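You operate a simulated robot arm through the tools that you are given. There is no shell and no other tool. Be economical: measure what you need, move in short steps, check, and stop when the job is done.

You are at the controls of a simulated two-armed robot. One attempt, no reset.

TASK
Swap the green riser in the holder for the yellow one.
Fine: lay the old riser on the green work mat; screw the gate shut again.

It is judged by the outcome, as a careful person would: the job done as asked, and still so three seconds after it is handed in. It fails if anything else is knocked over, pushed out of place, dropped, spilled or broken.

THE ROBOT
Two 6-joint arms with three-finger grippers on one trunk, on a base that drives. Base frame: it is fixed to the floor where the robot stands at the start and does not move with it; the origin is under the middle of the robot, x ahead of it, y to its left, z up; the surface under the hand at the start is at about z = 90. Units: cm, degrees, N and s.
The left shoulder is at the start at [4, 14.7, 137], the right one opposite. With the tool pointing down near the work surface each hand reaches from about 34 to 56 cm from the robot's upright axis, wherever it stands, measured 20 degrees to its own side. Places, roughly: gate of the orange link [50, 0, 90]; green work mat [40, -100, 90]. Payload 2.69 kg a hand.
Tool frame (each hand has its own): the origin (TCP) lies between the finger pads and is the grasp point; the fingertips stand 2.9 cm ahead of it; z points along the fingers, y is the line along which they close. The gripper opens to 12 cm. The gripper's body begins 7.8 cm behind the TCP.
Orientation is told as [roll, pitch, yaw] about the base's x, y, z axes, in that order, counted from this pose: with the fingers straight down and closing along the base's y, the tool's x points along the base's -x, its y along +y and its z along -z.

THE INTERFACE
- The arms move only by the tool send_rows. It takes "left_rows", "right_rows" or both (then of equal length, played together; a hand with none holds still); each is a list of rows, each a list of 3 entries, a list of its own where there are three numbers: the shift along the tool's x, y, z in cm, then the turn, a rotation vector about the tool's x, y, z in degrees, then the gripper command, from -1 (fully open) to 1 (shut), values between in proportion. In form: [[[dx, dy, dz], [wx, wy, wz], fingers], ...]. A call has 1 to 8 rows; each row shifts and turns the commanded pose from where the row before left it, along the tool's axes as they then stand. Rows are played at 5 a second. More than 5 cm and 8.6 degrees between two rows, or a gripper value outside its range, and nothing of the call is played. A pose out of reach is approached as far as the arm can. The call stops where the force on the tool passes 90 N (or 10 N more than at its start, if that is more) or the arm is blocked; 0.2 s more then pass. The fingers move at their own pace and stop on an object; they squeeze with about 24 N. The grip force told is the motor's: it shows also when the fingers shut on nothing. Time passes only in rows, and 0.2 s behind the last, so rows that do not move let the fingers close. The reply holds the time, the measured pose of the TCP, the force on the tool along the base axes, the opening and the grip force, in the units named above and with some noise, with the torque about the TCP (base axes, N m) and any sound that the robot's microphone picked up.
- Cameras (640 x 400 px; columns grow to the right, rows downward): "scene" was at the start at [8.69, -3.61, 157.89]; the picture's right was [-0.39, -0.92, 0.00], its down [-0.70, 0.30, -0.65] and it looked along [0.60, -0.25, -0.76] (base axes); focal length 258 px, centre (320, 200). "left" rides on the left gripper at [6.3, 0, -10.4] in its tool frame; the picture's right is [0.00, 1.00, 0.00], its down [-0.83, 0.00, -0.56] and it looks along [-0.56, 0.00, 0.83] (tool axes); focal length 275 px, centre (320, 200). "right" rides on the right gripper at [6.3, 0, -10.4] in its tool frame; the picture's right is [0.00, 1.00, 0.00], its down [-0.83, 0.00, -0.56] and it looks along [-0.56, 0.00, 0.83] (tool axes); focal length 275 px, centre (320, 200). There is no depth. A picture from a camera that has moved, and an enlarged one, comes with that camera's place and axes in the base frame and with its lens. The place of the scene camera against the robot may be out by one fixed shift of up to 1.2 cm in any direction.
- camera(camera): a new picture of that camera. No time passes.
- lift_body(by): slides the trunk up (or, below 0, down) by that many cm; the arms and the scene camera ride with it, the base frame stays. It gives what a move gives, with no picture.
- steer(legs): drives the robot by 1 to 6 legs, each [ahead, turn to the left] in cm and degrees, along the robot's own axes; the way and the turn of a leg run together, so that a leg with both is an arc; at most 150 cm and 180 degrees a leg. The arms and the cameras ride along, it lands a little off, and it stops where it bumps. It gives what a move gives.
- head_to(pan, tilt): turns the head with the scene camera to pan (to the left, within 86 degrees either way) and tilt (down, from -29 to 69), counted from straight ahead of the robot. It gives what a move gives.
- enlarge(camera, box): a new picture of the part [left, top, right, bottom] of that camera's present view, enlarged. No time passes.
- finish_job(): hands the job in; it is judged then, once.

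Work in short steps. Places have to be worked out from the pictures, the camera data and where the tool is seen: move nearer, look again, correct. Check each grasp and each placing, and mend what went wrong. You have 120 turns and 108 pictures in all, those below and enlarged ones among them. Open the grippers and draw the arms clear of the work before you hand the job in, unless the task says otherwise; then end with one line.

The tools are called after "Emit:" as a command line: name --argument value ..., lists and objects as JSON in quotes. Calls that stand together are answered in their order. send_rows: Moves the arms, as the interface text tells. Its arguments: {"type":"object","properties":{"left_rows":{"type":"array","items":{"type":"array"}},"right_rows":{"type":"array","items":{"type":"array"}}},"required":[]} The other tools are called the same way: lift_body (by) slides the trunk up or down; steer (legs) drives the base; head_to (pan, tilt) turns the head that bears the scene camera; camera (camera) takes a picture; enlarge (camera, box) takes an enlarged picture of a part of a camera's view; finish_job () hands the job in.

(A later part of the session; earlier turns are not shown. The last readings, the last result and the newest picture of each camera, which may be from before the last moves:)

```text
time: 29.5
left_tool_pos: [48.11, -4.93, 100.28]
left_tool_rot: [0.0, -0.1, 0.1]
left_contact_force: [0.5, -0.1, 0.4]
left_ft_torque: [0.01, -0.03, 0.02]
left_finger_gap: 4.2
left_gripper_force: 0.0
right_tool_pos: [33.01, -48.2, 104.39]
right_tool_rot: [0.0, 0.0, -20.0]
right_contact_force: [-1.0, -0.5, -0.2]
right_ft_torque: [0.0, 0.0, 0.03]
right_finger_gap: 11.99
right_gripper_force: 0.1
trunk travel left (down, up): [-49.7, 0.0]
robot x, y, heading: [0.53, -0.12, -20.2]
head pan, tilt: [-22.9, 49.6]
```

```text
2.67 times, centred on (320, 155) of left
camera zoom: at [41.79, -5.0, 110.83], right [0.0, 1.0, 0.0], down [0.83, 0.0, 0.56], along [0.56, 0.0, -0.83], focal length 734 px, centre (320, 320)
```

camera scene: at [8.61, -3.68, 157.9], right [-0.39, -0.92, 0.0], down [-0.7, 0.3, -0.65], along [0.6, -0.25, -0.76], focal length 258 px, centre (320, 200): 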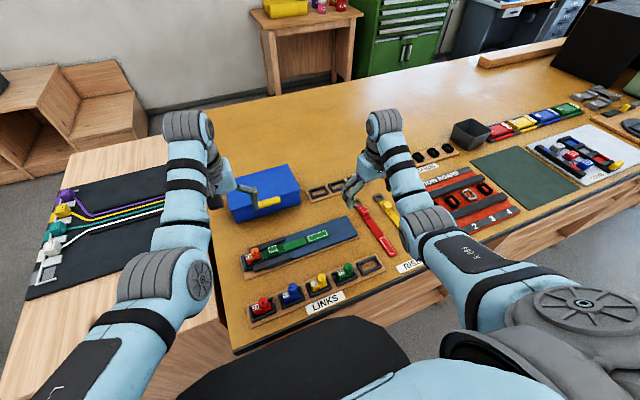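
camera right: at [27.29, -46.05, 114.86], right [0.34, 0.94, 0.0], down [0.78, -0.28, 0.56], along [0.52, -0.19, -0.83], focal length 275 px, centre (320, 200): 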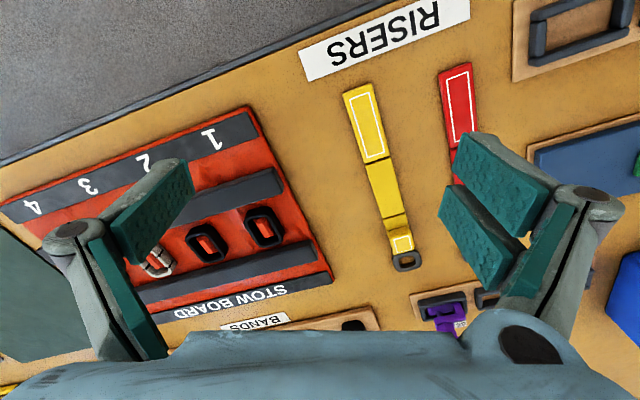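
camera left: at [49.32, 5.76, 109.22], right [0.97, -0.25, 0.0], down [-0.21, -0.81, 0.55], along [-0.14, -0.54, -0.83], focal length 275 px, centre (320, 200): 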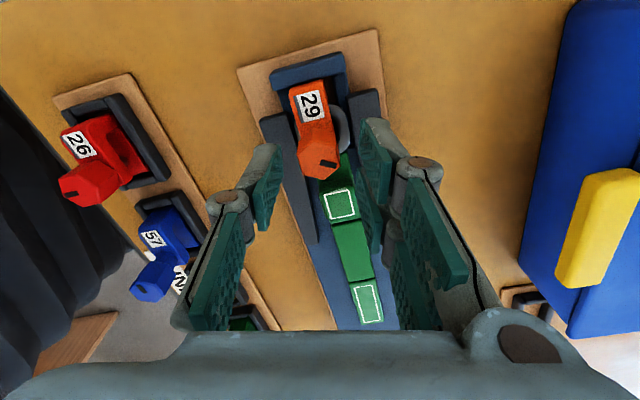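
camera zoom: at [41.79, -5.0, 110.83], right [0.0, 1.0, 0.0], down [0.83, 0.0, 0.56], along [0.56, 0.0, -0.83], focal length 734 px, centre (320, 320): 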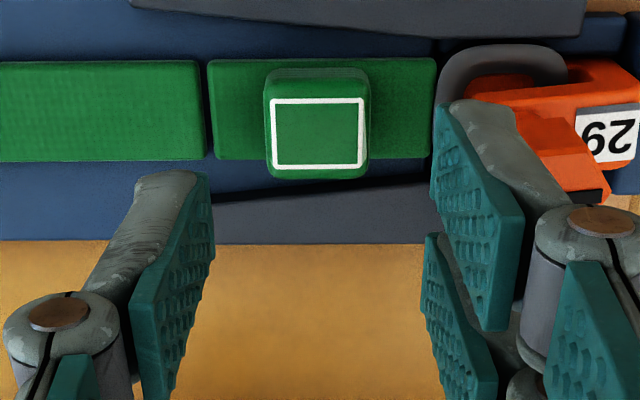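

Block centre is about (48.05,-5.05), top about z 93.4. I shift slightly toward -y to clear the nut, narrow the fingers and go down stepwise.

Emit:
send_rows --left_rows '[[[0, -0.3, 0], [0, 0, 0], 0.38], [[0, 0, 1.5], [0, 0, 0], 0.38], [[0, 0, 1.5], [0, 0, 0], 0.38], [[0, 0, 1], [0, 0, 0], 0.38], [[0, 0, 0.5], [0, 0, 0], 0.38], [[0, 0, 0], [0, 0, 0], 0.38]]'

Emit:
camera --camera "left"

Emit:
enlarge --camera "scene" --box '[160, 230, 280, 310]'

```text
time: 30.9
left_tool_pos: [48.2, -5.19, 95.89]
left_tool_rot: [0.1, -0.1, 0.1]
left_contact_force: [0.6, 0.8, 1.1]
left_ft_torque: [0.03, -0.01, 0.03]
left_finger_gap: 3.74
left_gripper_force: 0.1
right_tool_pos: [33.13, -48.23, 104.45]
right_tool_rot: [0.0, 0.1, -20.0]
right_contact_force: [-0.3, 0.3, -0.1]
right_ft_torque: [-0.03, 0.01, -0.02]
right_finger_gap: 11.99
right_gripper_force: 0.0
trunk travel left (down, up): [-49.7, 0.0]
robot x, y, heading: [-0.36, 0.14, -19.9]
head pan, tilt: [-22.9, 49.6]
```

```text
75 pictures are left
camera left: at [41.83, -5.26, 106.31], right [0.0, 1.0, 0.0], down [0.83, 0.0, 0.56], along [0.56, 0.0, -0.83], focal length 275 px, centre (320, 200)
```

left: 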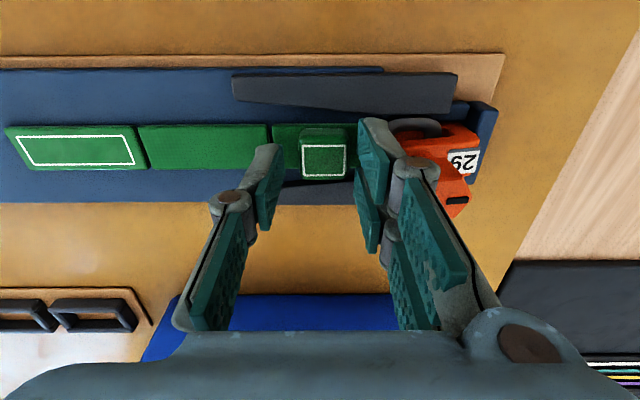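

```text
5.00 times, centred on (220, 270) of scene
camera zoom: at [7.09, -6.56, 157.89], right [-0.68, -0.73, 0.0], down [-0.56, 0.52, -0.65], along [0.47, -0.44, -0.76], focal length 1291 px, centre (820, -150)
```

zoom: 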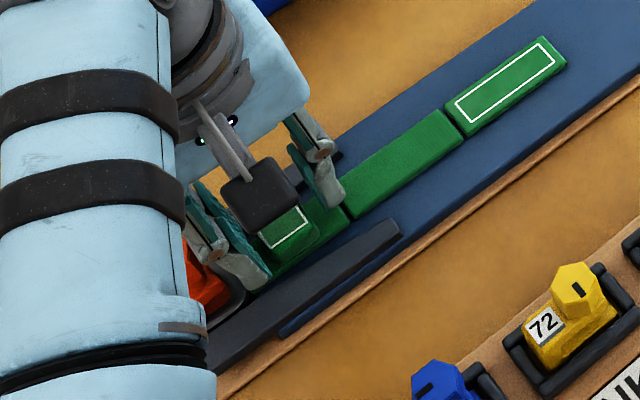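

No contact so far. I lower in small steps, about 0.7 cm more, and close.

Emit:
send_rows --left_rows '[[[0, 0, 0.3], [0, 0, 0], 0.38], [[0, 0, 0.25], [0, 0, 0], 0.38], [[0, 0, 0], [0, 0, 0], 1], [[0, 0, 0], [0, 0, 0], 1], [[0, 0, 0], [0, 0, 0], 1]]'

Emit:
enlarge --camera "left" --box '[180, 80, 500, 280]'

```text
time: 32.1
left_tool_pos: [48.09, -5.2, 95.37]
left_tool_rot: [0.1, -0.1, 0.1]
left_contact_force: [0.6, 0.0, -0.9]
left_ft_torque: [0.03, 0.0, -0.01]
left_finger_gap: 2.54
left_gripper_force: 24.2
right_tool_pos: [33.02, -48.14, 104.44]
right_tool_rot: [0.1, 0.0, -20.0]
right_contact_force: [0.1, -0.3, 0.0]
right_ft_torque: [0.02, 0.0, -0.02]
right_finger_gap: 12.04
right_gripper_force: 0.1
trunk travel left (down, up): [-49.7, 0.0]
robot x, y, heading: [0.0, 0.22, -20.0]
head pan, tilt: [-22.9, 49.6]
```

```text
2.00 times, centred on (340, 180) of left
camera zoom: at [41.82, -5.27, 105.8], right [0.0, 1.0, 0.0], down [0.83, 0.0, 0.56], along [0.56, 0.0, -0.83], focal length 551 px, centre (280, 240)
```

zoom: 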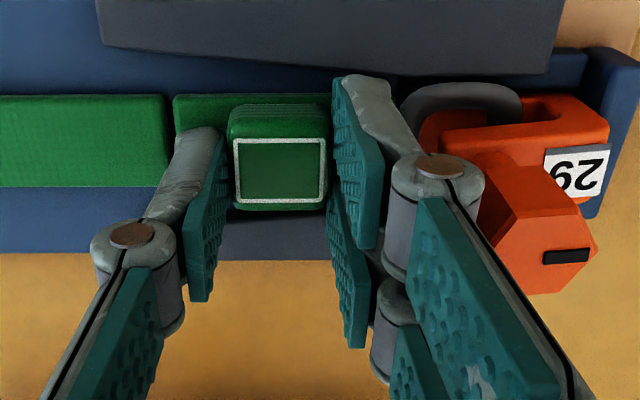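

Gripped at 2.54 cm. Now I draw the riser along -y in small steps and watch the force.

Emit:
send_rows --left_rows '[[[0, -0.4, 0], [0, 0, 0], 1], [[0, -0.5, 0], [0, 0, 0], 1], [[0, -0.5, 0], [0, 0, 0], 1], [[0, -0.5, 0], [0, 0, 0], 1]]'

Emit:
enlarge --camera "left" --box '[180, 80, 500, 280]'

```text
time: 33.1
left_tool_pos: [48.05, -7.07, 95.25]
left_tool_rot: [0.1, -0.2, 0.1]
left_contact_force: [0.1, 0.8, -0.5]
left_ft_torque: [-0.01, 0.01, 0.02]
left_finger_gap: 2.55
left_gripper_force: 24.1
right_tool_pos: [33.03, -48.27, 104.44]
right_tool_rot: [0.0, 0.0, -19.9]
right_contact_force: [0.4, 0.6, 0.1]
right_ft_torque: [0.01, 0.0, 0.0]
right_finger_gap: 12.02
right_gripper_force: 0.0
trunk travel left (down, up): [-49.7, 0.0]
robot x, y, heading: [0.04, 0.2, -20.1]
head pan, tilt: [-22.9, 49.6]
```

```text
2.00 times, centred on (340, 180) of left
camera zoom: at [41.84, -7.24, 105.8], right [0.0, 1.0, 0.0], down [0.83, 0.0, 0.56], along [0.56, 0.0, -0.83], focal length 551 px, centre (280, 240)
```

zoom: 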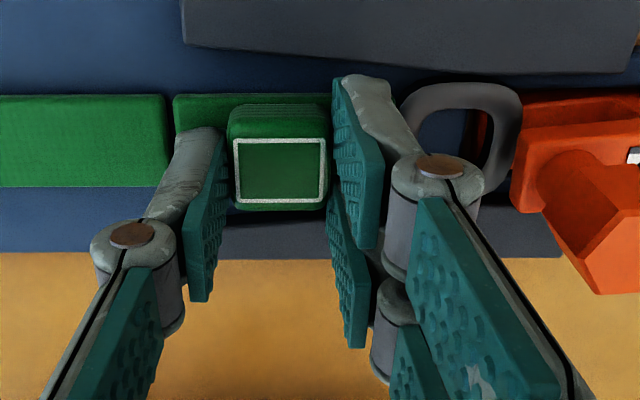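

It slides out without resistance; the ring is nearly clear. I pull 3 cm more and look.

Emit:
send_rows --left_rows '[[[0, -0.7, 0], [0, 0, 0], 1], [[0, -0.8, 0], [0, 0, 0], 1], [[0, -1, 0], [0, 0, 0], 1], [[0, -1, 0], [0, 0, 0], 1], [[0, 0, -1], [0, 0, 0], 1], [[0, 0, -1], [0, 0, 0], 1]]'

Emit:
camera --camera "left"

Emit:
enlarge --camera "scene" --box '[160, 200, 320, 310]'

```text
time: 34.5
left_tool_pos: [48.0, -10.6, 97.47]
left_tool_rot: [0.0, 0.0, 0.2]
left_contact_force: [0.5, -0.3, 0.0]
left_ft_torque: [0.0, 0.04, 0.01]
left_finger_gap: 1.09
left_gripper_force: 12.7
right_tool_pos: [33.08, -48.25, 104.49]
right_tool_rot: [0.0, -0.1, -19.9]
right_contact_force: [-0.7, 0.3, -0.5]
right_ft_torque: [0.0, -0.03, -0.03]
right_finger_gap: 12.02
right_gripper_force: 0.1
trunk travel left (down, up): [-49.7, 0.0]
robot x, y, heading: [0.11, -0.32, -20.2]
head pan, tilt: [-22.9, 49.6]
```

```text
71 pictures are left
camera left: at [41.76, -10.68, 107.8], right [0.0, 1.0, 0.0], down [0.83, 0.0, 0.56], along [0.56, 0.0, -0.83], focal length 275 px, centre (320, 200)
```

left: 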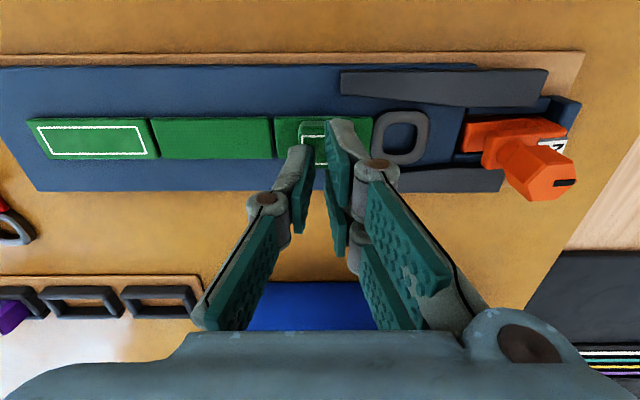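

```text
3.64 times, centred on (240, 255) of scene
camera zoom: at [7.05, -6.55, 157.9], right [-0.68, -0.73, 0.0], down [-0.56, 0.52, -0.65], along [0.47, -0.44, -0.76], focal length 939 px, centre (611, 0)
```

zoom: 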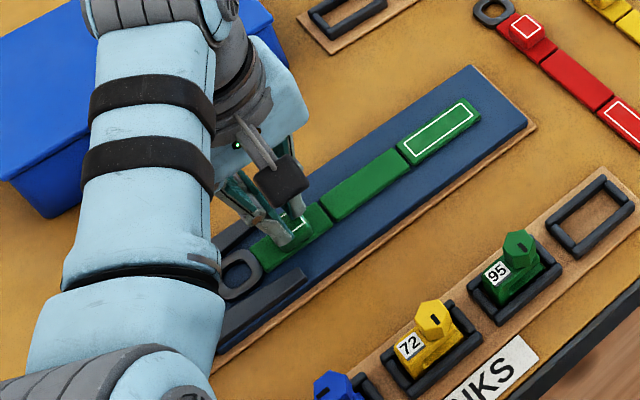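

The ring is out of the link; on lifting, the shallow grip on the block slipped off, and the riser lies safely on the plate. I will instead grip it across x at the middle segment, about (47.9,-16.7). First I open, rise, and turn to yaw -90.

Emit:
send_rows --left_rows '[[[0, 0, -1.5], [0, 0, 0], 0.3], [[0, -0.5, -1], [0, 0, 8.5], 0.2], [[0, 0, 0], [0, 0, 8.5], 0.2], [[0, 0, 0], [0, 0, 8.5], 0.2], [[0, 0, 0], [0, 0, 8.5], 0.2], [[0, 0, 0], [0, 0, 8.5], 0.2], [[0, 0, 0], [0, 0, 8.5], 0.2], [[0, 0, 0], [0, 0, 8.5], 0.2]]'

Emit:
send_rows --left_rows '[[[0, 0, 0], [0, 0, 8.5], 0.2], [[0, 0, 0], [0, 0, 8.5], 0.2], [[0, 0, 0], [0, 0, 8.5], 0.2], [[0, 0, 0], [0, 0, 5], 0.2], [[-3, 0, 0], [0, 0, 0], 0.2], [[-2.7, 0, 0], [0, 0, 0], 0.2], [[0, 0, 0], [0, 0, 0], 0.2]]'

Emit:
camera --camera "left"

```text
time: 36.3
left_tool_pos: [48.14, -10.98, 99.84]
left_tool_rot: [0.2, 0.0, -59.4]
left_contact_force: [-0.6, 0.0, 0.7]
left_ft_torque: [0.0, -0.01, 0.0]
left_finger_gap: 4.79
left_gripper_force: 0.0
right_tool_pos: [33.05, -48.16, 104.47]
right_tool_rot: [-0.2, 0.0, -19.9]
right_contact_force: [0.0, 0.8, 0.1]
right_ft_torque: [-0.01, 0.01, -0.01]
right_finger_gap: 12.01
right_gripper_force: 0.1
trunk travel left (down, up): [-49.7, 0.0]
robot x, y, heading: [0.2, 0.05, -20.3]
head pan, tilt: [-22.9, 49.6]
```

```text
time: 37.9
left_tool_pos: [48.05, -16.83, 99.91]
left_tool_rot: [0.2, 0.1, -89.9]
left_contact_force: [-0.3, -0.1, -0.4]
left_ft_torque: [-0.01, -0.02, -0.03]
left_finger_gap: 4.82
left_gripper_force: 0.1
right_tool_pos: [33.14, -48.19, 104.36]
right_tool_rot: [0.0, 0.0, -20.0]
right_contact_force: [-0.1, -0.2, -0.1]
right_ft_torque: [-0.03, 0.0, 0.02]
right_finger_gap: 12.01
right_gripper_force: 0.0
trunk travel left (down, up): [-49.7, 0.0]
robot x, y, heading: [-0.34, -0.18, -20.3]
head pan, tilt: [-22.9, 49.6]
```

```text
69 pictures are left
camera left: at [48.11, -10.63, 110.27], right [1.0, 0.0, 0.0], down [0.0, -0.83, 0.56], along [0.0, -0.56, -0.83], focal length 275 px, centre (320, 200)
```

left: 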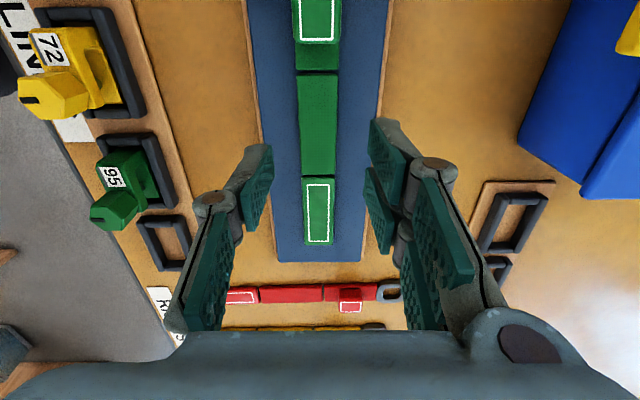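

The middle segment is centred under the hand. I descend to near the plate in decreasing steps.

Emit:
send_rows --left_rows '[[[0, 0, 2], [0, 0, 0], 0.2], [[0, 0, 1.5], [0, 0, 0], 0.2], [[0, 0, 1.2], [0, 0, 0], 0.2], [[0, 0, 0.4], [0, 0, 0], 0.2], [[0, 0, 0.2], [0, 0, 0], 0.2], [[0, 0, 0], [0, 0, 0], 0.2]]'

Emit:
camera --camera "left"

```text
time: 39.3
left_tool_pos: [47.27, -15.32, 94.94]
left_tool_rot: [0.0, 0.1, -89.9]
left_contact_force: [0.8, -0.4, 0.9]
left_ft_torque: [-0.05, 0.02, -0.05]
left_finger_gap: 4.81
left_gripper_force: 0.0
left hand out of reach, approached as far as the arm can: row 1, 2, 3
right_tool_pos: [33.1, -48.23, 104.41]
right_tool_rot: [0.0, 0.0, -20.0]
right_contact_force: [0.0, -0.4, 0.0]
right_ft_torque: [-0.02, 0.03, -0.01]
right_finger_gap: 12.0
right_gripper_force: 0.0
trunk travel left (down, up): [-49.7, 0.0]
robot x, y, heading: [0.04, 0.26, -20.1]
head pan, tilt: [-22.9, 49.6]
```

```text
68 pictures are left
camera left: at [47.36, -9.14, 105.44], right [1.0, 0.0, 0.0], down [0.0, -0.83, 0.55], along [0.0, -0.55, -0.83], focal length 275 px, centre (320, 200)
```

left: 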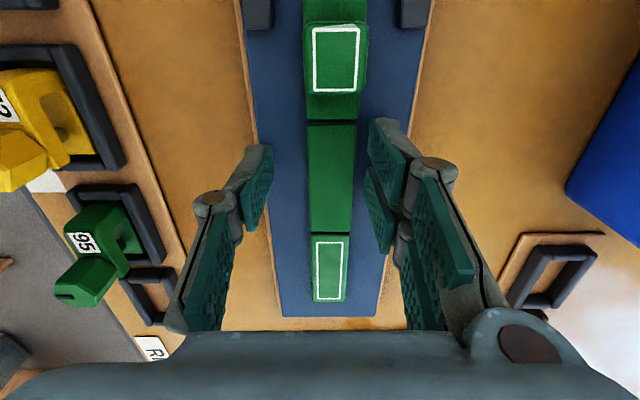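

The left hand is at its reach limit here. I lift it, then turn the base 18° further right so that the riser lies at its good bearing.

Emit:
send_rows --left_rows '[[[0, 0, -3], [0, 0, 0], 0.2], [[0, 0, -3], [0, 0, 0], 0.2], [[0, 0, 0], [0, 0, 0], 0.2]]'

Emit:
steer --legs '[[0, -18]]'

```text
time: 40.1
left_tool_pos: [47.9, -14.84, 100.82]
left_tool_rot: [0.5, 0.5, -89.4]
left_contact_force: [-0.2, 0.2, 1.0]
left_ft_torque: [0.0, -0.03, -0.03]
left_finger_gap: 4.79
left_gripper_force: 0.1
right_tool_pos: [33.11, -48.21, 104.38]
right_tool_rot: [-0.1, 0.0, -20.0]
right_contact_force: [0.3, -0.2, 0.2]
right_ft_torque: [0.0, -0.05, -0.02]
right_finger_gap: 12.0
right_gripper_force: 0.1
trunk travel left (down, up): [-49.7, 0.0]
robot x, y, heading: [-0.16, 0.2, -20.0]
head pan, tilt: [-22.9, 49.6]
```

```text
time: 41.5
left_tool_pos: [41.01, -28.75, 100.57]
left_tool_rot: [0.2, 0.4, -107.2]
left_contact_force: [0.2, 0.3, -0.3]
left_ft_torque: [0.02, 0.03, 0.02]
left_finger_gap: 4.81
left_gripper_force: 0.0
right_tool_pos: [16.74, -56.06, 104.45]
right_tool_rot: [0.0, 0.0, -37.9]
right_contact_force: [0.3, 0.2, -0.8]
right_ft_torque: [0.02, -0.01, -0.01]
right_finger_gap: 11.99
right_gripper_force: 0.0
trunk travel left (down, up): [-49.7, 0.0]
robot x, y, heading: [0.06, -0.15, -38.0]
head pan, tilt: [-22.9, 49.6]
```

I turn back to yaw -90 and move over the middle segment again.

Emit:
send_rows --left_rows '[[[0, 0, 0], [0, 0, -8.6], 0.2], [[0, 0, 0], [0, 0, -8.6], 0.2], [[3, 1.8, 0], [0, 0, 0], 0.2], [[3, 1.8, 0], [0, 0, 0], 0.2], [[3, 1.8, 0.5], [0, 0, 0], 0.2], [[3, 1.7, 0.5], [0, 0, 0], 0.2], [[0, 0, 0.5], [0, 0, 0], 0.2]]'

Emit:
camera --camera "left"

```text
time: 43.1
left_tool_pos: [48.0, -16.72, 99.35]
left_tool_rot: [0.4, 0.5, -90.0]
left_contact_force: [-0.4, 0.5, 0.4]
left_ft_torque: [0.0, -0.05, -0.01]
left_finger_gap: 4.79
left_gripper_force: 0.0
right_tool_pos: [16.65, -56.01, 104.4]
right_tool_rot: [0.0, 0.0, -37.9]
right_contact_force: [0.3, -0.4, 1.4]
right_ft_torque: [0.0, -0.01, -0.01]
right_finger_gap: 12.0
right_gripper_force: 0.1
trunk travel left (down, up): [-49.7, 0.0]
robot x, y, heading: [-0.01, 0.02, -38.0]
head pan, tilt: [-22.9, 49.6]
```

```text
67 pictures are left
camera left: at [48.06, -10.64, 109.87], right [1.0, -0.01, 0.01], down [-0.01, -0.84, 0.55], along [0.0, -0.55, -0.84], focal length 275 px, centre (320, 200)
```

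left: 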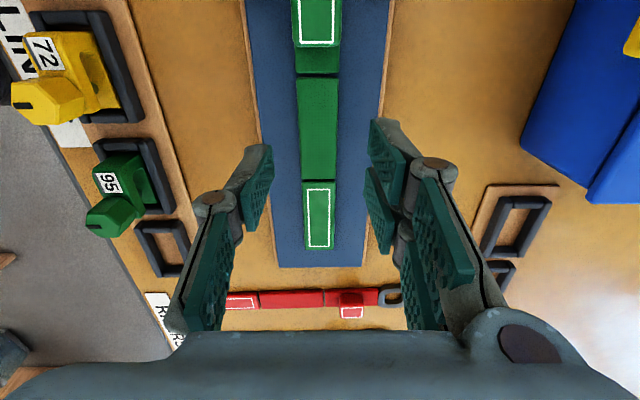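

Well centred. I descend.

Emit:
send_rows --left_rows '[[[0, 0, 2], [-0.5, -0.4, 0], 0.2], [[0, 0, 1.5], [0, 0, 0], 0.2], [[0, 0, 0.8], [0, 0, 0], 0.2], [[0, 0, 0.3], [0, 0, 0], 0.2], [[0, 0, 0.2], [0, 0, 0], 0.2], [[0, 0, 0], [0, 0, 0], 0.2]]'

Emit:
enlarge --camera "left" --box '[180, 60, 500, 260]'

```text
time: 44.5
left_tool_pos: [48.08, -16.74, 94.56]
left_tool_rot: [0.9, 0.2, -90.0]
left_contact_force: [0.3, 0.2, -0.6]
left_ft_torque: [0.01, -0.01, -0.02]
left_finger_gap: 4.81
left_gripper_force: 0.1
right_tool_pos: [16.6, -56.02, 104.46]
right_tool_rot: [0.1, 0.1, -37.9]
right_contact_force: [-0.6, 0.0, -0.5]
right_ft_torque: [0.01, 0.01, 0.02]
right_finger_gap: 11.99
right_gripper_force: 0.0
trunk travel left (down, up): [-49.7, 0.0]
robot x, y, heading: [-0.0, -0.32, -38.1]
head pan, tilt: [-22.9, 49.6]
```

```text
2.00 times, centred on (340, 160) of left
camera zoom: at [48.01, -10.57, 105.0], right [1.0, -0.01, 0.02], down [-0.01, -0.83, 0.56], along [0.01, -0.56, -0.83], focal length 551 px, centre (280, 280)
```

zoom: 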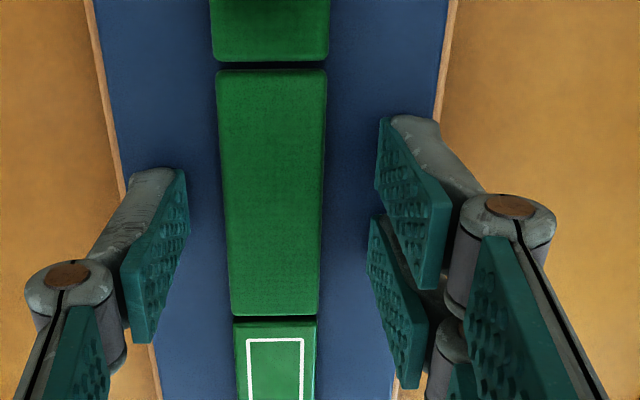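

No contact yet (tips at 91.7). I fix the tilt and go a bit lower.

Emit:
send_rows --left_rows '[[[0, 0, 0.15], [0.9, -0.2, 0], 0.2], [[0, 0, 0.15], [0, 0, 0], 0.2], [[0, 0, 0], [0, 0, 0], 0.2]]'

```text
time: 45.3
left_tool_pos: [48.07, -16.69, 94.32]
left_tool_rot: [0.0, -0.1, -90.1]
left_contact_force: [0.6, 0.4, 0.1]
left_ft_torque: [0.01, 0.0, 0.01]
left_finger_gap: 4.79
left_gripper_force: 0.1
right_tool_pos: [16.69, -55.89, 104.29]
right_tool_rot: [0.1, 0.0, -37.9]
right_contact_force: [0.3, -0.3, 0.0]
right_ft_torque: [0.0, -0.01, 0.01]
right_finger_gap: 12.0
right_gripper_force: 0.1
trunk travel left (down, up): [-49.7, 0.0]
robot x, y, heading: [-0.26, 0.24, -37.8]
head pan, tilt: [-22.9, 49.6]
```

Still free. I close on the segment here and see what gap results.

Emit:
send_rows --left_rows '[[[0, 0, 0.15], [0, 0, 0], 0.2], [[0, 0, 0], [0, 0, 0], 1], [[0, 0, 0], [0, 0, 0], 1], [[0, 0, 0], [0, 0, 0], 1]]'

Emit:
enlarge --camera "left" --box '[180, 60, 500, 260]'

```text
time: 46.3
left_tool_pos: [48.03, -16.7, 94.29]
left_tool_rot: [0.1, -0.3, -90.0]
left_contact_force: [-0.2, -0.5, 14.8]
left_ft_torque: [-0.03, -0.09, 0.05]
left_finger_gap: 2.55
left_gripper_force: 24.3
right_tool_pos: [16.43, -56.08, 104.55]
right_tool_rot: [0.1, -0.1, -37.9]
right_contact_force: [0.1, 1.0, 0.0]
right_ft_torque: [0.0, 0.01, 0.01]
right_finger_gap: 12.02
right_gripper_force: 0.1
trunk travel left (down, up): [-49.7, 0.0]
robot x, y, heading: [-0.09, -0.63, -38.1]
head pan, tilt: [-22.9, 49.6]
```

```text
2.00 times, centred on (340, 160) of left
camera zoom: at [48.03, -10.49, 104.7], right [1.0, -0.01, 0.0], down [-0.01, -0.83, 0.56], along [0.0, -0.56, -0.83], focal length 551 px, centre (280, 280)
```

zoom: 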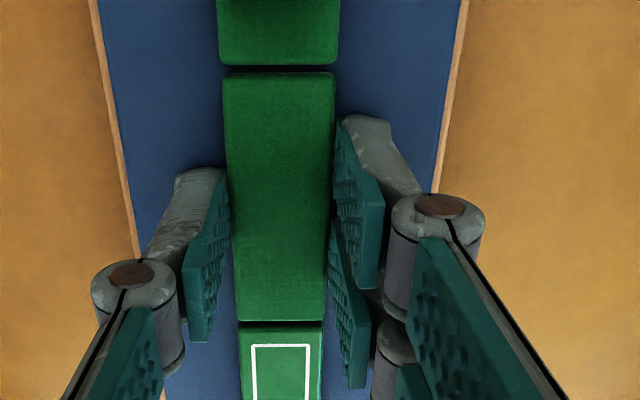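

The tips reach the plate (z about 91.4) and grip the full strap width, 2.55 cm. I lift gently and check.

Emit:
send_rows --left_rows '[[[0, 0, -0.3], [0, 0, 0], 1], [[0, 0, -0.7], [0, 0, 0], 1], [[0, 0, -1.5], [0, 0, 0], 1], [[0, 0, -1.5], [0, 0, 0], 1]]'

Emit:
camera --camera "left"

Emit:
camera --camera "scene"

```text
time: 47.3
left_tool_pos: [48.12, -16.65, 98.03]
left_tool_rot: [-0.1, -0.1, -90.0]
left_contact_force: [-0.8, 0.4, -1.0]
left_ft_torque: [0.0, 0.0, -0.02]
left_finger_gap: 2.57
left_gripper_force: 23.8
right_tool_pos: [16.71, -56.15, 104.41]
right_tool_rot: [0.2, -0.1, -37.9]
right_contact_force: [-0.2, 0.2, 0.3]
right_ft_torque: [0.0, -0.02, -0.01]
right_finger_gap: 12.01
right_gripper_force: 0.1
trunk travel left (down, up): [-49.7, 0.0]
robot x, y, heading: [-0.06, -0.51, -38.0]
head pan, tilt: [-22.9, 49.6]
```

```text
64 pictures are left
camera left: at [48.18, -10.51, 108.54], right [1.0, -0.01, 0.0], down [0.0, -0.83, 0.56], along [0.0, -0.56, -0.83], focal length 275 px, centre (320, 200)
```

left: 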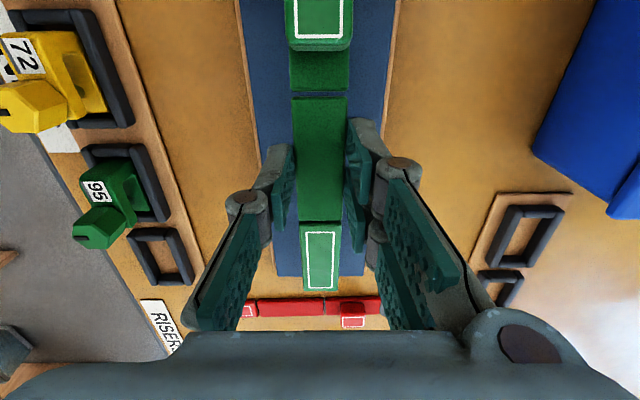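

```text
63 pictures are left
camera scene: at [4.9, -8.64, 157.89], right [-0.87, -0.49, 0.0], down [-0.37, 0.67, -0.65], along [0.32, -0.57, -0.76], focal length 258 px, centre (320, 200)
```

scene: 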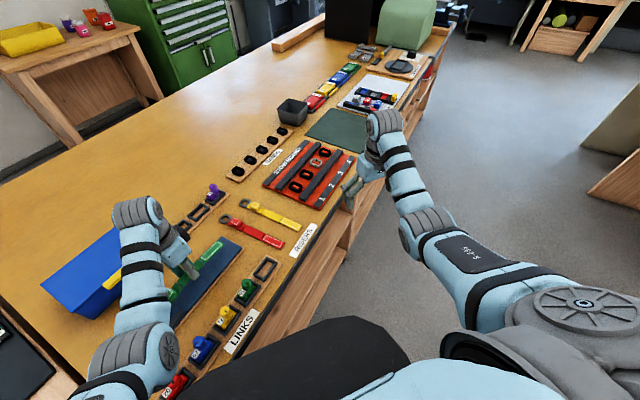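

The riser lifts level and secure. The mat lies further along -y. I raise the riser, then turn to face -y, drive along the bench, and turn back towards the mat.

Emit:
send_rows --left_rows '[[[0, 0, -1.5], [0, 0, 0], 1], [[0, 0, -1.5], [0, 0, 0], 1], [[0, 0, 0], [0, 0, 0], 1]]'

Emit:
steer --legs '[[0, -52], [73, 0]]'

Emit:
camera --camera "scene"

```text
time: 48.1
left_tool_pos: [48.06, -16.65, 100.95]
left_tool_rot: [0.0, -0.1, -89.9]
left_contact_force: [-0.5, -0.6, -0.4]
left_ft_torque: [0.0, 0.03, -0.01]
left_finger_gap: 2.54
left_gripper_force: 24.4
right_tool_pos: [16.67, -56.1, 104.49]
right_tool_rot: [0.0, 0.1, -37.9]
right_contact_force: [0.5, 0.2, 0.8]
right_ft_torque: [-0.02, 0.03, -0.02]
right_finger_gap: 12.0
right_gripper_force: 0.1
trunk travel left (down, up): [-49.7, 0.0]
robot x, y, heading: [0.08, -0.05, -37.9]
head pan, tilt: [-22.9, 49.6]
```

```text
time: 54.4
left_tool_pos: [16.15, -121.38, 101.11]
left_tool_rot: [-0.1, -0.3, -142.4]
left_contact_force: [-0.6, -0.1, -1.1]
left_ft_torque: [-0.03, 0.02, 0.02]
left_finger_gap: 2.54
left_gripper_force: 24.1
right_tool_pos: [-34.3, -120.5, 104.45]
right_tool_rot: [0.0, -0.1, -90.2]
right_contact_force: [0.6, 0.1, 0.3]
right_ft_torque: [0.0, 0.0, 0.0]
right_finger_gap: 12.03
right_gripper_force: 0.0
trunk travel left (down, up): [-49.7, 0.0]
robot x, y, heading: [-0.02, -73.17, -90.2]
head pan, tilt: [-22.9, 49.6]
```

```text
62 pictures are left
camera scene: at [-3.65, -82.74, 157.91], right [-0.92, 0.39, 0.0], down [0.3, 0.7, -0.65], along [-0.25, -0.6, -0.76], focal length 258 px, centre (320, 200)
```

scene: 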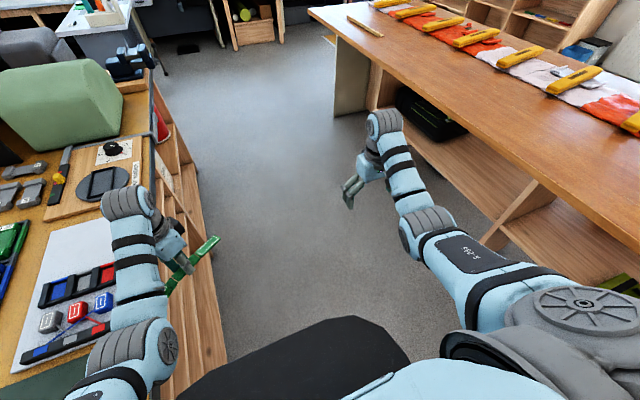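

The riser is held. I turn the head toward the mat and swing the base left by 38°.

Emit:
steer --legs '[[0, 38]]'

Emit:
head_to --pan 25 --tilt 50

Emit:
camera --camera "scene"

Emit:
camera --camera "left"

```text
time: 56.6
left_tool_pos: [42.5, -101.21, 101.12]
left_tool_rot: [0.1, -0.1, -104.3]
left_contact_force: [0.1, 0.0, -0.2]
left_ft_torque: [-0.01, -0.03, -0.02]
left_finger_gap: 2.56
left_gripper_force: 24.1
right_tool_pos: [2.17, -131.65, 104.44]
right_tool_rot: [0.1, 0.0, -52.2]
right_contact_force: [0.6, -0.2, 0.7]
right_ft_torque: [0.02, -0.01, -0.03]
right_finger_gap: 11.99
right_gripper_force: 0.0
trunk travel left (down, up): [-49.7, 0.0]
robot x, y, heading: [-0.22, -72.99, -52.1]
head pan, tilt: [-22.9, 49.6]
```

```text
time: 57.8
left_tool_pos: [42.39, -101.22, 101.09]
left_tool_rot: [0.0, -0.1, -104.3]
left_contact_force: [-0.4, 0.3, -0.8]
left_ft_torque: [-0.01, 0.02, -0.01]
left_finger_gap: 2.55
left_gripper_force: 23.8
right_tool_pos: [2.25, -131.65, 104.31]
right_tool_rot: [0.0, 0.0, -52.1]
right_contact_force: [0.4, -0.4, -0.4]
right_ft_torque: [0.01, 0.01, 0.03]
right_finger_gap: 12.03
right_gripper_force: 0.1
trunk travel left (down, up): [-49.7, 0.0]
robot x, y, heading: [-0.61, -73.11, -52.2]
head pan, tilt: [25.0, 50.0]
```

```text
61 pictures are left
camera scene: at [7.48, -78.94, 157.84], right [-0.46, -0.89, 0.0], down [-0.68, 0.35, -0.64], along [0.57, -0.29, -0.77], focal length 258 px, centre (320, 200)
```

scene: 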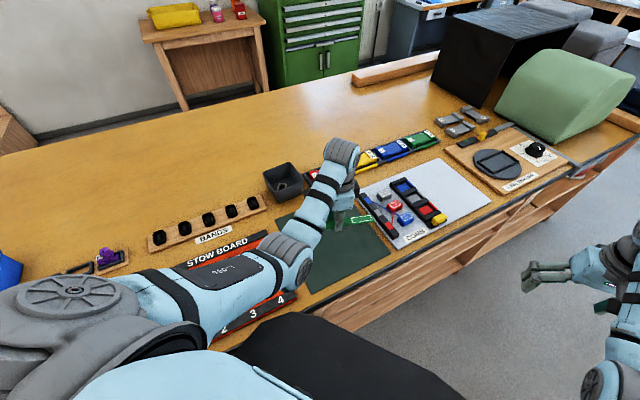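

```text
60 pictures are left
camera left: at [44.05, -95.16, 111.51], right [0.97, -0.25, 0.0], down [-0.21, -0.8, 0.56], along [-0.14, -0.54, -0.83], focal length 275 px, centre (320, 200)
```

left: 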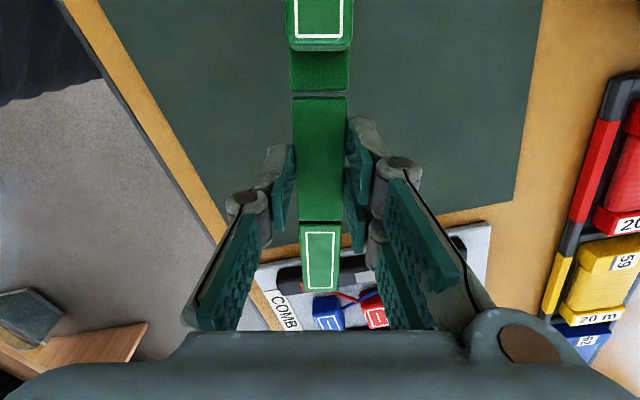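

The mat spans roughly x 31–58, y -113 to -89; the riser is 24 cm long, so I lay it diagonally. I rotate the hand by 33° and begin to lower.

Emit:
send_rows --left_rows '[[[0, 0, 0], [0, 0, 8.25], 1], [[0, 0, 0], [0, 0, 8.25], 1], [[0, 0, 0], [0, 0, 8.25], 1], [[0, 0, 0], [0, 0, 8.25], 1], [[0, 0, 1.5], [0, 0, 0], 1], [[0, 0, 2], [0, 0, 0], 1], [[0, 0, 1.5], [0, 0, 0], 1], [[0, 0, 0], [0, 0, 0], 1]]'

Emit:
camera --camera "left"

Emit:
camera --camera "scene"

```text
time: 59.5
left_tool_pos: [42.44, -101.2, 96.05]
left_tool_rot: [0.1, -0.1, -137.3]
left_contact_force: [0.5, 0.1, -1.3]
left_ft_torque: [-0.05, 0.03, -0.01]
left_finger_gap: 2.54
left_gripper_force: 24.3
right_tool_pos: [2.28, -131.74, 104.42]
right_tool_rot: [-0.1, 0.0, -52.3]
right_contact_force: [0.2, 0.7, 0.1]
right_ft_torque: [0.01, -0.03, -0.01]
right_finger_gap: 12.0
right_gripper_force: 0.0
trunk travel left (down, up): [-49.7, 0.0]
robot x, y, heading: [-0.12, -73.29, -51.9]
head pan, tilt: [25.0, 50.0]
```

```text
59 pictures are left
camera left: at [47.09, -96.99, 106.49], right [0.68, -0.74, 0.0], down [-0.61, -0.56, 0.56], along [-0.41, -0.38, -0.83], focal length 275 px, centre (320, 200)
```

left: 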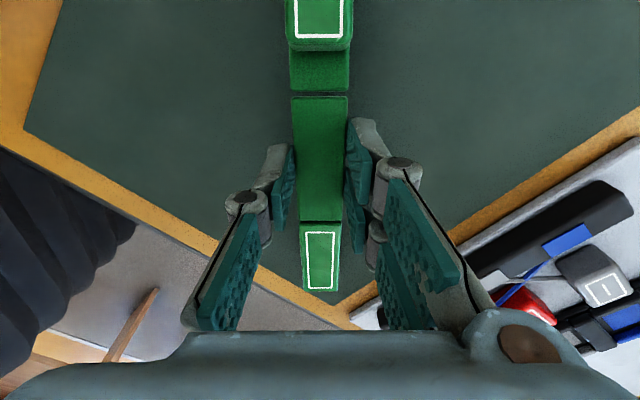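

```text
58 pictures are left
camera scene: at [7.49, -78.93, 157.84], right [-0.46, -0.89, 0.0], down [-0.68, 0.35, -0.64], along [0.57, -0.29, -0.77], focal length 258 px, centre (320, 200)
```

scene: 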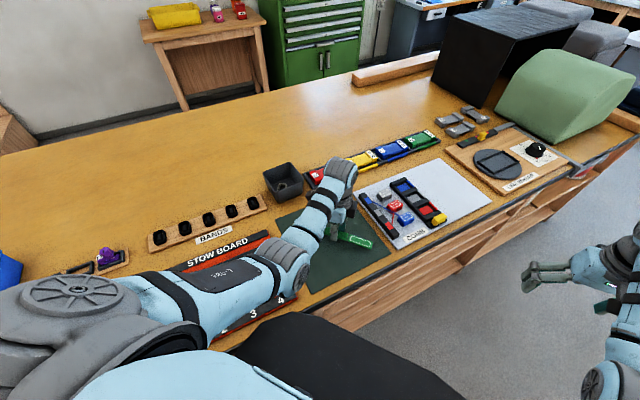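

The far end would land near the corner, so I shift 1 cm toward the ring's end, and then lower till it touches.

Emit:
send_rows --left_rows '[[[1, 0, 0.8], [0, 0, 0], 1], [[0, 0, 0.8], [0, 0, 0], 1], [[0, 0, 0.5], [0, 0, 0], 1], [[0, 0, 0.3], [0, 0, 0], 1], [[0, 0, 0], [0, 0, 0], 1]]'

```text
time: 60.8
left_tool_pos: [43.32, -100.67, 93.62]
left_tool_rot: [0.1, -0.1, -137.1]
left_contact_force: [0.5, -0.1, -1.1]
left_ft_torque: [0.0, 0.01, -0.02]
left_finger_gap: 2.56
left_gripper_force: 24.2
right_tool_pos: [2.2, -131.75, 104.42]
right_tool_rot: [0.0, 0.0, -52.3]
right_contact_force: [0.0, -0.8, 1.3]
right_ft_torque: [-0.01, -0.04, 0.03]
right_finger_gap: 12.01
right_gripper_force: 0.0
trunk travel left (down, up): [-49.7, 0.0]
robot x, y, heading: [-0.27, -72.88, -52.3]
head pan, tilt: [25.0, 50.0]
```

Emit:
send_rows --left_rows '[[[0, 0, 0.15], [0, 0, 0], 1], [[0, 0, 0.15], [0, 0, 0], 1], [[0, 0, 0.1], [0, 0, 0], 1], [[0, 0, 0], [0, 0, 0], 1]]'

```text
time: 61.8
left_tool_pos: [43.22, -100.48, 93.16]
left_tool_rot: [0.1, -0.1, -137.2]
left_contact_force: [0.6, 0.5, -0.9]
left_ft_torque: [-0.02, 0.04, 0.0]
left_finger_gap: 2.55
left_gripper_force: 23.9
right_tool_pos: [2.28, -131.61, 104.46]
right_tool_rot: [-0.1, 0.1, -52.2]
right_contact_force: [0.8, 0.6, -0.4]
right_ft_torque: [0.02, 0.01, -0.01]
right_finger_gap: 12.01
right_gripper_force: 0.1
trunk travel left (down, up): [-49.7, 0.0]
robot x, y, heading: [-0.09, -73.04, -52.1]
head pan, tilt: [25.0, 50.0]
```

Not yet touching at 93.16; I go down in 0.1 cm steps.

Emit:
send_rows --left_rows '[[[0, 0, 0.1], [0, 0, 0], 1], [[0, 0, 0.1], [0, 0, 0], 1], [[0, 0, 0], [0, 0, 0], 1]]'

```text
time: 62.5
left_tool_pos: [43.11, -100.44, 93.16]
left_tool_rot: [0.2, -0.1, -137.2]
left_contact_force: [1.6, -0.6, 8.1]
left_ft_torque: [0.02, -0.05, -0.06]
left_finger_gap: 2.56
left_gripper_force: 24.3
right_tool_pos: [2.13, -131.62, 104.4]
right_tool_rot: [0.1, 0.0, -52.2]
right_contact_force: [0.6, 0.7, 0.6]
right_ft_torque: [-0.01, 0.0, 0.03]
right_finger_gap: 12.03
right_gripper_force: 0.0
trunk travel left (down, up): [-49.7, 0.0]
robot x, y, heading: [-0.37, -73.08, -52.3]
head pan, tilt: [25.0, 50.0]
```

Contact with the mat (8 N). I open gently and rise.

Emit:
send_rows --left_rows '[[[0, 0, 0], [0, 0, 0], 0.45], [[0, 0, 0], [0, 0, 0], 0.3], [[0, 0, 0], [0, 0, 0], 0.3], [[0, 0, -2], [0, 0, 0], 0.3], [[0, 0, -3], [0, 0, 0], 0.3], [[0, 0, -3], [0, 0, 0], 0.3]]'

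Emit:
camera --camera "left"

```text
time: 64.0
left_tool_pos: [43.19, -100.62, 101.22]
left_tool_rot: [0.1, -0.2, -137.3]
left_contact_force: [-0.3, -0.2, -0.4]
left_ft_torque: [0.01, 0.04, 0.03]
left_finger_gap: 4.21
left_gripper_force: 0.0
right_tool_pos: [2.17, -131.64, 104.37]
right_tool_rot: [0.1, 0.1, -52.2]
right_contact_force: [-0.6, 0.2, 0.4]
right_ft_torque: [0.01, -0.03, 0.03]
right_finger_gap: 12.0
right_gripper_force: 0.0
trunk travel left (down, up): [-49.7, 0.0]
robot x, y, heading: [-0.0, -72.99, -52.2]
head pan, tilt: [25.0, 50.0]
```

```text
57 pictures are left
camera left: at [47.78, -96.31, 111.59], right [0.68, -0.74, 0.0], down [-0.61, -0.56, 0.56], along [-0.41, -0.38, -0.83], focal length 275 px, centre (320, 200)
```

left: 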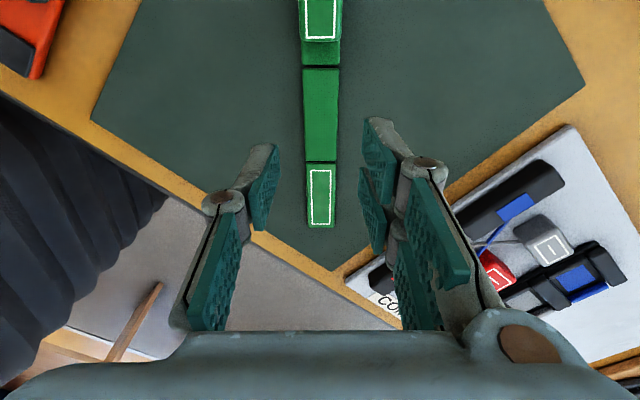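

The green riser lies on the mat. Next I drive back to about y = -18, from where the yellow riser, the holder and the gate are all in reach by turning only; I also check the mat on the way.

Emit:
steer --legs '[[0, -38]]'

Emit:
head_to --pan 60 --tilt 50

Emit:
camera --camera "scene"

Emit:
steer --legs '[[-55, 0], [0, 40]]'

Emit:
head_to --pan 10 --tilt 50

Emit:
camera --camera "scene"

Emit:
camera --camera "left"

```text
time: 66.2
left_tool_pos: [17.06, -121.46, 101.08]
left_tool_rot: [0.1, -0.1, -175.5]
left_contact_force: [0.2, -0.3, -0.6]
left_ft_torque: [-0.03, 0.03, -0.02]
left_finger_gap: 4.16
left_gripper_force: 0.1
right_tool_pos: [-34.41, -120.63, 104.47]
right_tool_rot: [-0.1, -0.1, -90.3]
right_contact_force: [0.2, -0.3, 0.2]
right_ft_torque: [0.01, 0.03, 0.0]
right_finger_gap: 11.99
right_gripper_force: 0.0
trunk travel left (down, up): [-49.7, 0.0]
robot x, y, heading: [-0.08, -73.36, -90.4]
head pan, tilt: [25.0, 50.0]
```

```text
time: 67.2
left_tool_pos: [16.93, -121.41, 101.07]
left_tool_rot: [0.1, -0.2, -175.5]
left_contact_force: [-0.3, -0.3, -0.4]
left_ft_torque: [-0.01, 0.01, -0.01]
left_finger_gap: 4.2
left_gripper_force: 0.1
right_tool_pos: [-34.51, -120.61, 104.41]
right_tool_rot: [0.1, 0.0, -90.4]
right_contact_force: [0.2, -0.5, -0.1]
right_ft_torque: [0.03, 0.0, 0.03]
right_finger_gap: 11.97
right_gripper_force: 0.1
trunk travel left (down, up): [-49.7, 0.0]
robot x, y, heading: [0.2, -73.2, -90.6]
head pan, tilt: [60.0, 50.0]
```

```text
56 pictures are left
camera scene: at [5.98, -79.73, 157.84], right [-0.51, -0.86, 0.0], down [-0.66, 0.39, -0.64], along [0.55, -0.33, -0.77], focal length 258 px, centre (320, 200)
```

scene: 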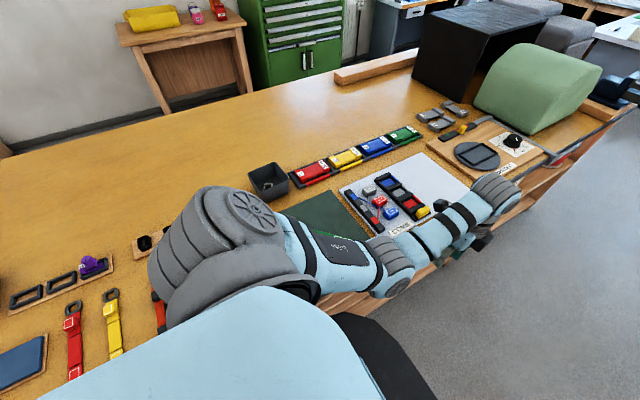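

```text
time: 72.2
left_tool_pos: [44.23, -44.13, 101.06]
left_tool_rot: [0.0, 0.0, -135.6]
left_contact_force: [-0.5, 0.6, -0.2]
left_ft_torque: [0.01, -0.02, -0.04]
left_finger_gap: 4.21
left_gripper_force: 0.1
right_tool_pos: [4.32, -76.55, 104.36]
right_tool_rot: [0.1, 0.0, -50.4]
right_contact_force: [0.1, 0.2, -0.6]
right_ft_torque: [0.0, 0.04, 0.02]
right_finger_gap: 12.01
right_gripper_force: 0.1
trunk travel left (down, up): [-49.7, 0.0]
robot x, y, heading: [0.31, -18.15, -50.5]
head pan, tilt: [60.0, 50.0]
```

```text
time: 73.4
left_tool_pos: [44.33, -44.0, 101.12]
left_tool_rot: [0.1, -0.1, -135.6]
left_contact_force: [0.4, 0.2, -0.5]
left_ft_torque: [-0.02, -0.01, -0.05]
left_finger_gap: 4.19
left_gripper_force: 0.0
right_tool_pos: [4.37, -76.47, 104.48]
right_tool_rot: [0.1, 0.0, -50.4]
right_contact_force: [-0.4, -0.1, 0.7]
right_ft_torque: [0.0, 0.05, 0.0]
right_finger_gap: 12.01
right_gripper_force: 0.1
trunk travel left (down, up): [-49.7, 0.0]
robot x, y, heading: [0.08, -18.06, -50.4]
head pan, tilt: [10.0, 50.0]
```

```text
55 pictures are left
camera scene: at [6.87, -25.3, 157.84], right [-0.65, -0.76, 0.0], down [-0.58, 0.5, -0.64], along [0.49, -0.42, -0.77], focal length 258 px, centre (320, 200)
```

scene: 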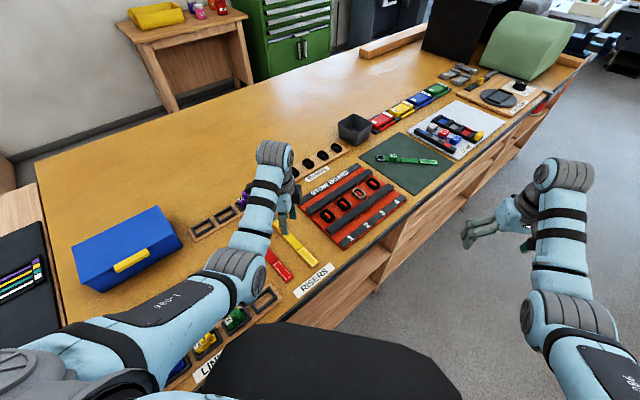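

```text
54 pictures are left
camera left: at [48.83, -39.78, 111.55], right [0.7, -0.72, 0.0], down [-0.6, -0.58, 0.56], along [-0.4, -0.39, -0.83], focal length 275 px, centre (320, 200)
```

left: 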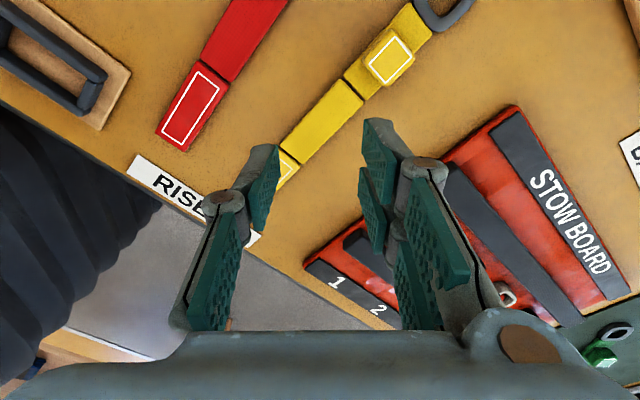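

The green riser lies fully on the mat. The yellow one's middle segment is at about (44.4,-44.4), axis about -4.5°, ring toward +x. I turn the hand to yaw -4.5 above it.

Emit:
send_rows --left_rows '[[[0, 0, 0], [0, 0, -8.2], 0.2], [[0, 0, 0], [0, 0, -8.2], 0.2], [[0, 0, 0], [0, 0, -8.2], 0.2], [[0, 0, 0], [0, 0, -8.2], 0.2], [[0, 0, 0], [0, 0, -8.2], 0.2], [[0, 0, 0], [0, 0, -8.2], 0.2], [[0, 0, 0], [0, 0, -8.2], 0.2], [[0, 0, 0], [0, 0, -8.2], 0.2]]'

Emit:
send_rows --left_rows '[[[0, 0, 0], [0, 0, -8.2], 0.2], [[0, 0, 0], [0, 0, -8.2], 0.2], [[0, 0, 0], [0, 0, -8.2], 0.2], [[0, 0, 0], [0, 0, -8.2], 0.2], [[0, 0, 0], [0, 0, -8.2], 0.2], [[0, 0, 0], [0, 0, -8.2], 0.2], [[0, 0, 0], [0, 0, -8.2], 0.2], [[0, 0, 0], [0, 0, -8.2], 0.2]]'

Emit:
camera --camera "left"

```text
time: 75.2
left_tool_pos: [44.23, -43.99, 101.16]
left_tool_rot: [-0.2, 0.0, -69.7]
left_contact_force: [0.4, -0.2, -0.3]
left_ft_torque: [0.02, -0.01, -0.02]
left_finger_gap: 4.82
left_gripper_force: 0.0
right_tool_pos: [4.44, -76.54, 104.37]
right_tool_rot: [0.1, 0.0, -50.3]
right_contact_force: [-1.2, 0.5, 0.5]
right_ft_torque: [-0.01, 0.03, 0.01]
right_finger_gap: 11.98
right_gripper_force: 0.0
trunk travel left (down, up): [-49.7, 0.0]
robot x, y, heading: [0.67, -18.41, -50.6]
head pan, tilt: [10.0, 50.0]
```

```text
time: 77.0
left_tool_pos: [44.32, -44.18, 101.11]
left_tool_rot: [0.0, -0.1, -4.2]
left_contact_force: [-0.1, 0.1, -0.1]
left_ft_torque: [0.0, -0.04, -0.02]
left_finger_gap: 4.82
left_gripper_force: 0.0
right_tool_pos: [4.33, -76.43, 104.34]
right_tool_rot: [0.1, 0.0, -50.3]
right_contact_force: [-0.1, 0.4, 0.3]
right_ft_torque: [0.0, 0.01, 0.0]
right_finger_gap: 12.02
right_gripper_force: 0.0
trunk travel left (down, up): [-49.7, 0.0]
robot x, y, heading: [0.2, -18.12, -50.5]
head pan, tilt: [10.0, 50.0]
```

```text
53 pictures are left
camera left: at [38.03, -43.69, 111.52], right [0.08, 1.0, 0.0], down [0.83, -0.06, 0.56], along [0.55, -0.04, -0.83], focal length 275 px, centre (320, 200)
```

left: 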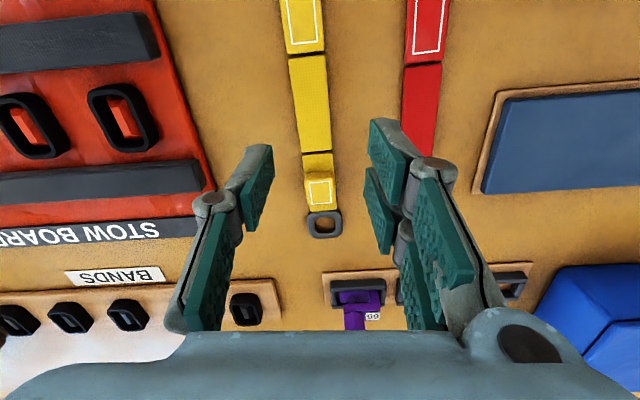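

The yellow strap runs at about +1°, its middle segment centred near (43.5,-44.6). I correct and descend most of the way.

Emit:
send_rows --left_rows '[[[0.8, -0.4, 0], [0, 0, -5.2], 0.2], [[0, 0, 2.5], [0, 0, 0], 0.2], [[0, 0, 2.5], [0, 0, 0], 0.2], [[0, 0, 1.5], [0, 0, 0], 0.2], [[0, 0, 0.5], [0, 0, 0], 0.2], [[0, 0, 0], [0, 0, 0], 0.2]]'

Emit:
enlarge --camera "left" --box '[180, 40, 500, 240]'

```text
time: 78.4
left_tool_pos: [43.38, -44.55, 94.14]
left_tool_rot: [-0.2, 0.1, 0.8]
left_contact_force: [-0.2, 0.2, 0.1]
left_ft_torque: [-0.02, -0.03, -0.05]
left_finger_gap: 4.79
left_gripper_force: 0.1
right_tool_pos: [4.42, -76.48, 104.54]
right_tool_rot: [0.1, 0.0, -50.4]
right_contact_force: [0.6, -0.4, 0.6]
right_ft_torque: [0.01, -0.03, 0.02]
right_finger_gap: 11.98
right_gripper_force: 0.0
trunk travel left (down, up): [-49.7, 0.0]
robot x, y, heading: [0.56, -18.01, -50.3]
head pan, tilt: [10.0, 50.0]
```

```text
2.00 times, centred on (340, 140) of left
camera zoom: at [37.19, -44.6, 104.56], right [-0.01, 1.0, 0.0], down [0.83, 0.01, 0.56], along [0.56, 0.0, -0.83], focal length 551 px, centre (280, 320)
```

zoom: 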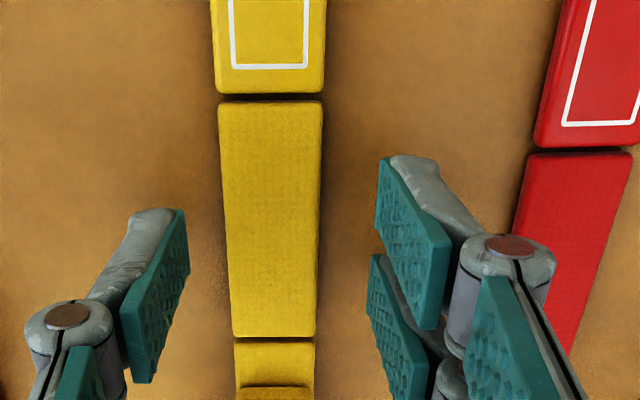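

I nudge 0.2 cm toward -y, lower to just above the table and close.

Emit:
send_rows --left_rows '[[[0, -0.2, 0.5], [0, 0, 0], 0.2], [[0, 0, 0.4], [0, 0, 0], 0.2], [[0, 0, 0.15], [0, 0, 0], 0.2], [[0, 0, 0], [0, 0, 0], 1], [[0, 0, 0], [0, 0, 0], 1], [[0, 0, 0], [0, 0, 0], 1]]'

```text
time: 79.8
left_tool_pos: [43.52, -44.66, 92.98]
left_tool_rot: [-0.1, 0.0, 0.8]
left_contact_force: [-0.3, -0.5, -0.5]
left_ft_torque: [0.06, 0.03, 0.04]
left_finger_gap: 2.55
left_gripper_force: 24.0
right_tool_pos: [4.33, -76.56, 104.34]
right_tool_rot: [0.0, 0.1, -50.4]
right_contact_force: [-0.3, 0.1, 0.3]
right_ft_torque: [0.0, 0.02, -0.02]
right_finger_gap: 12.01
right_gripper_force: 0.1
trunk travel left (down, up): [-49.7, 0.0]
robot x, y, heading: [0.23, -18.22, -50.5]
head pan, tilt: [10.0, 50.0]
```

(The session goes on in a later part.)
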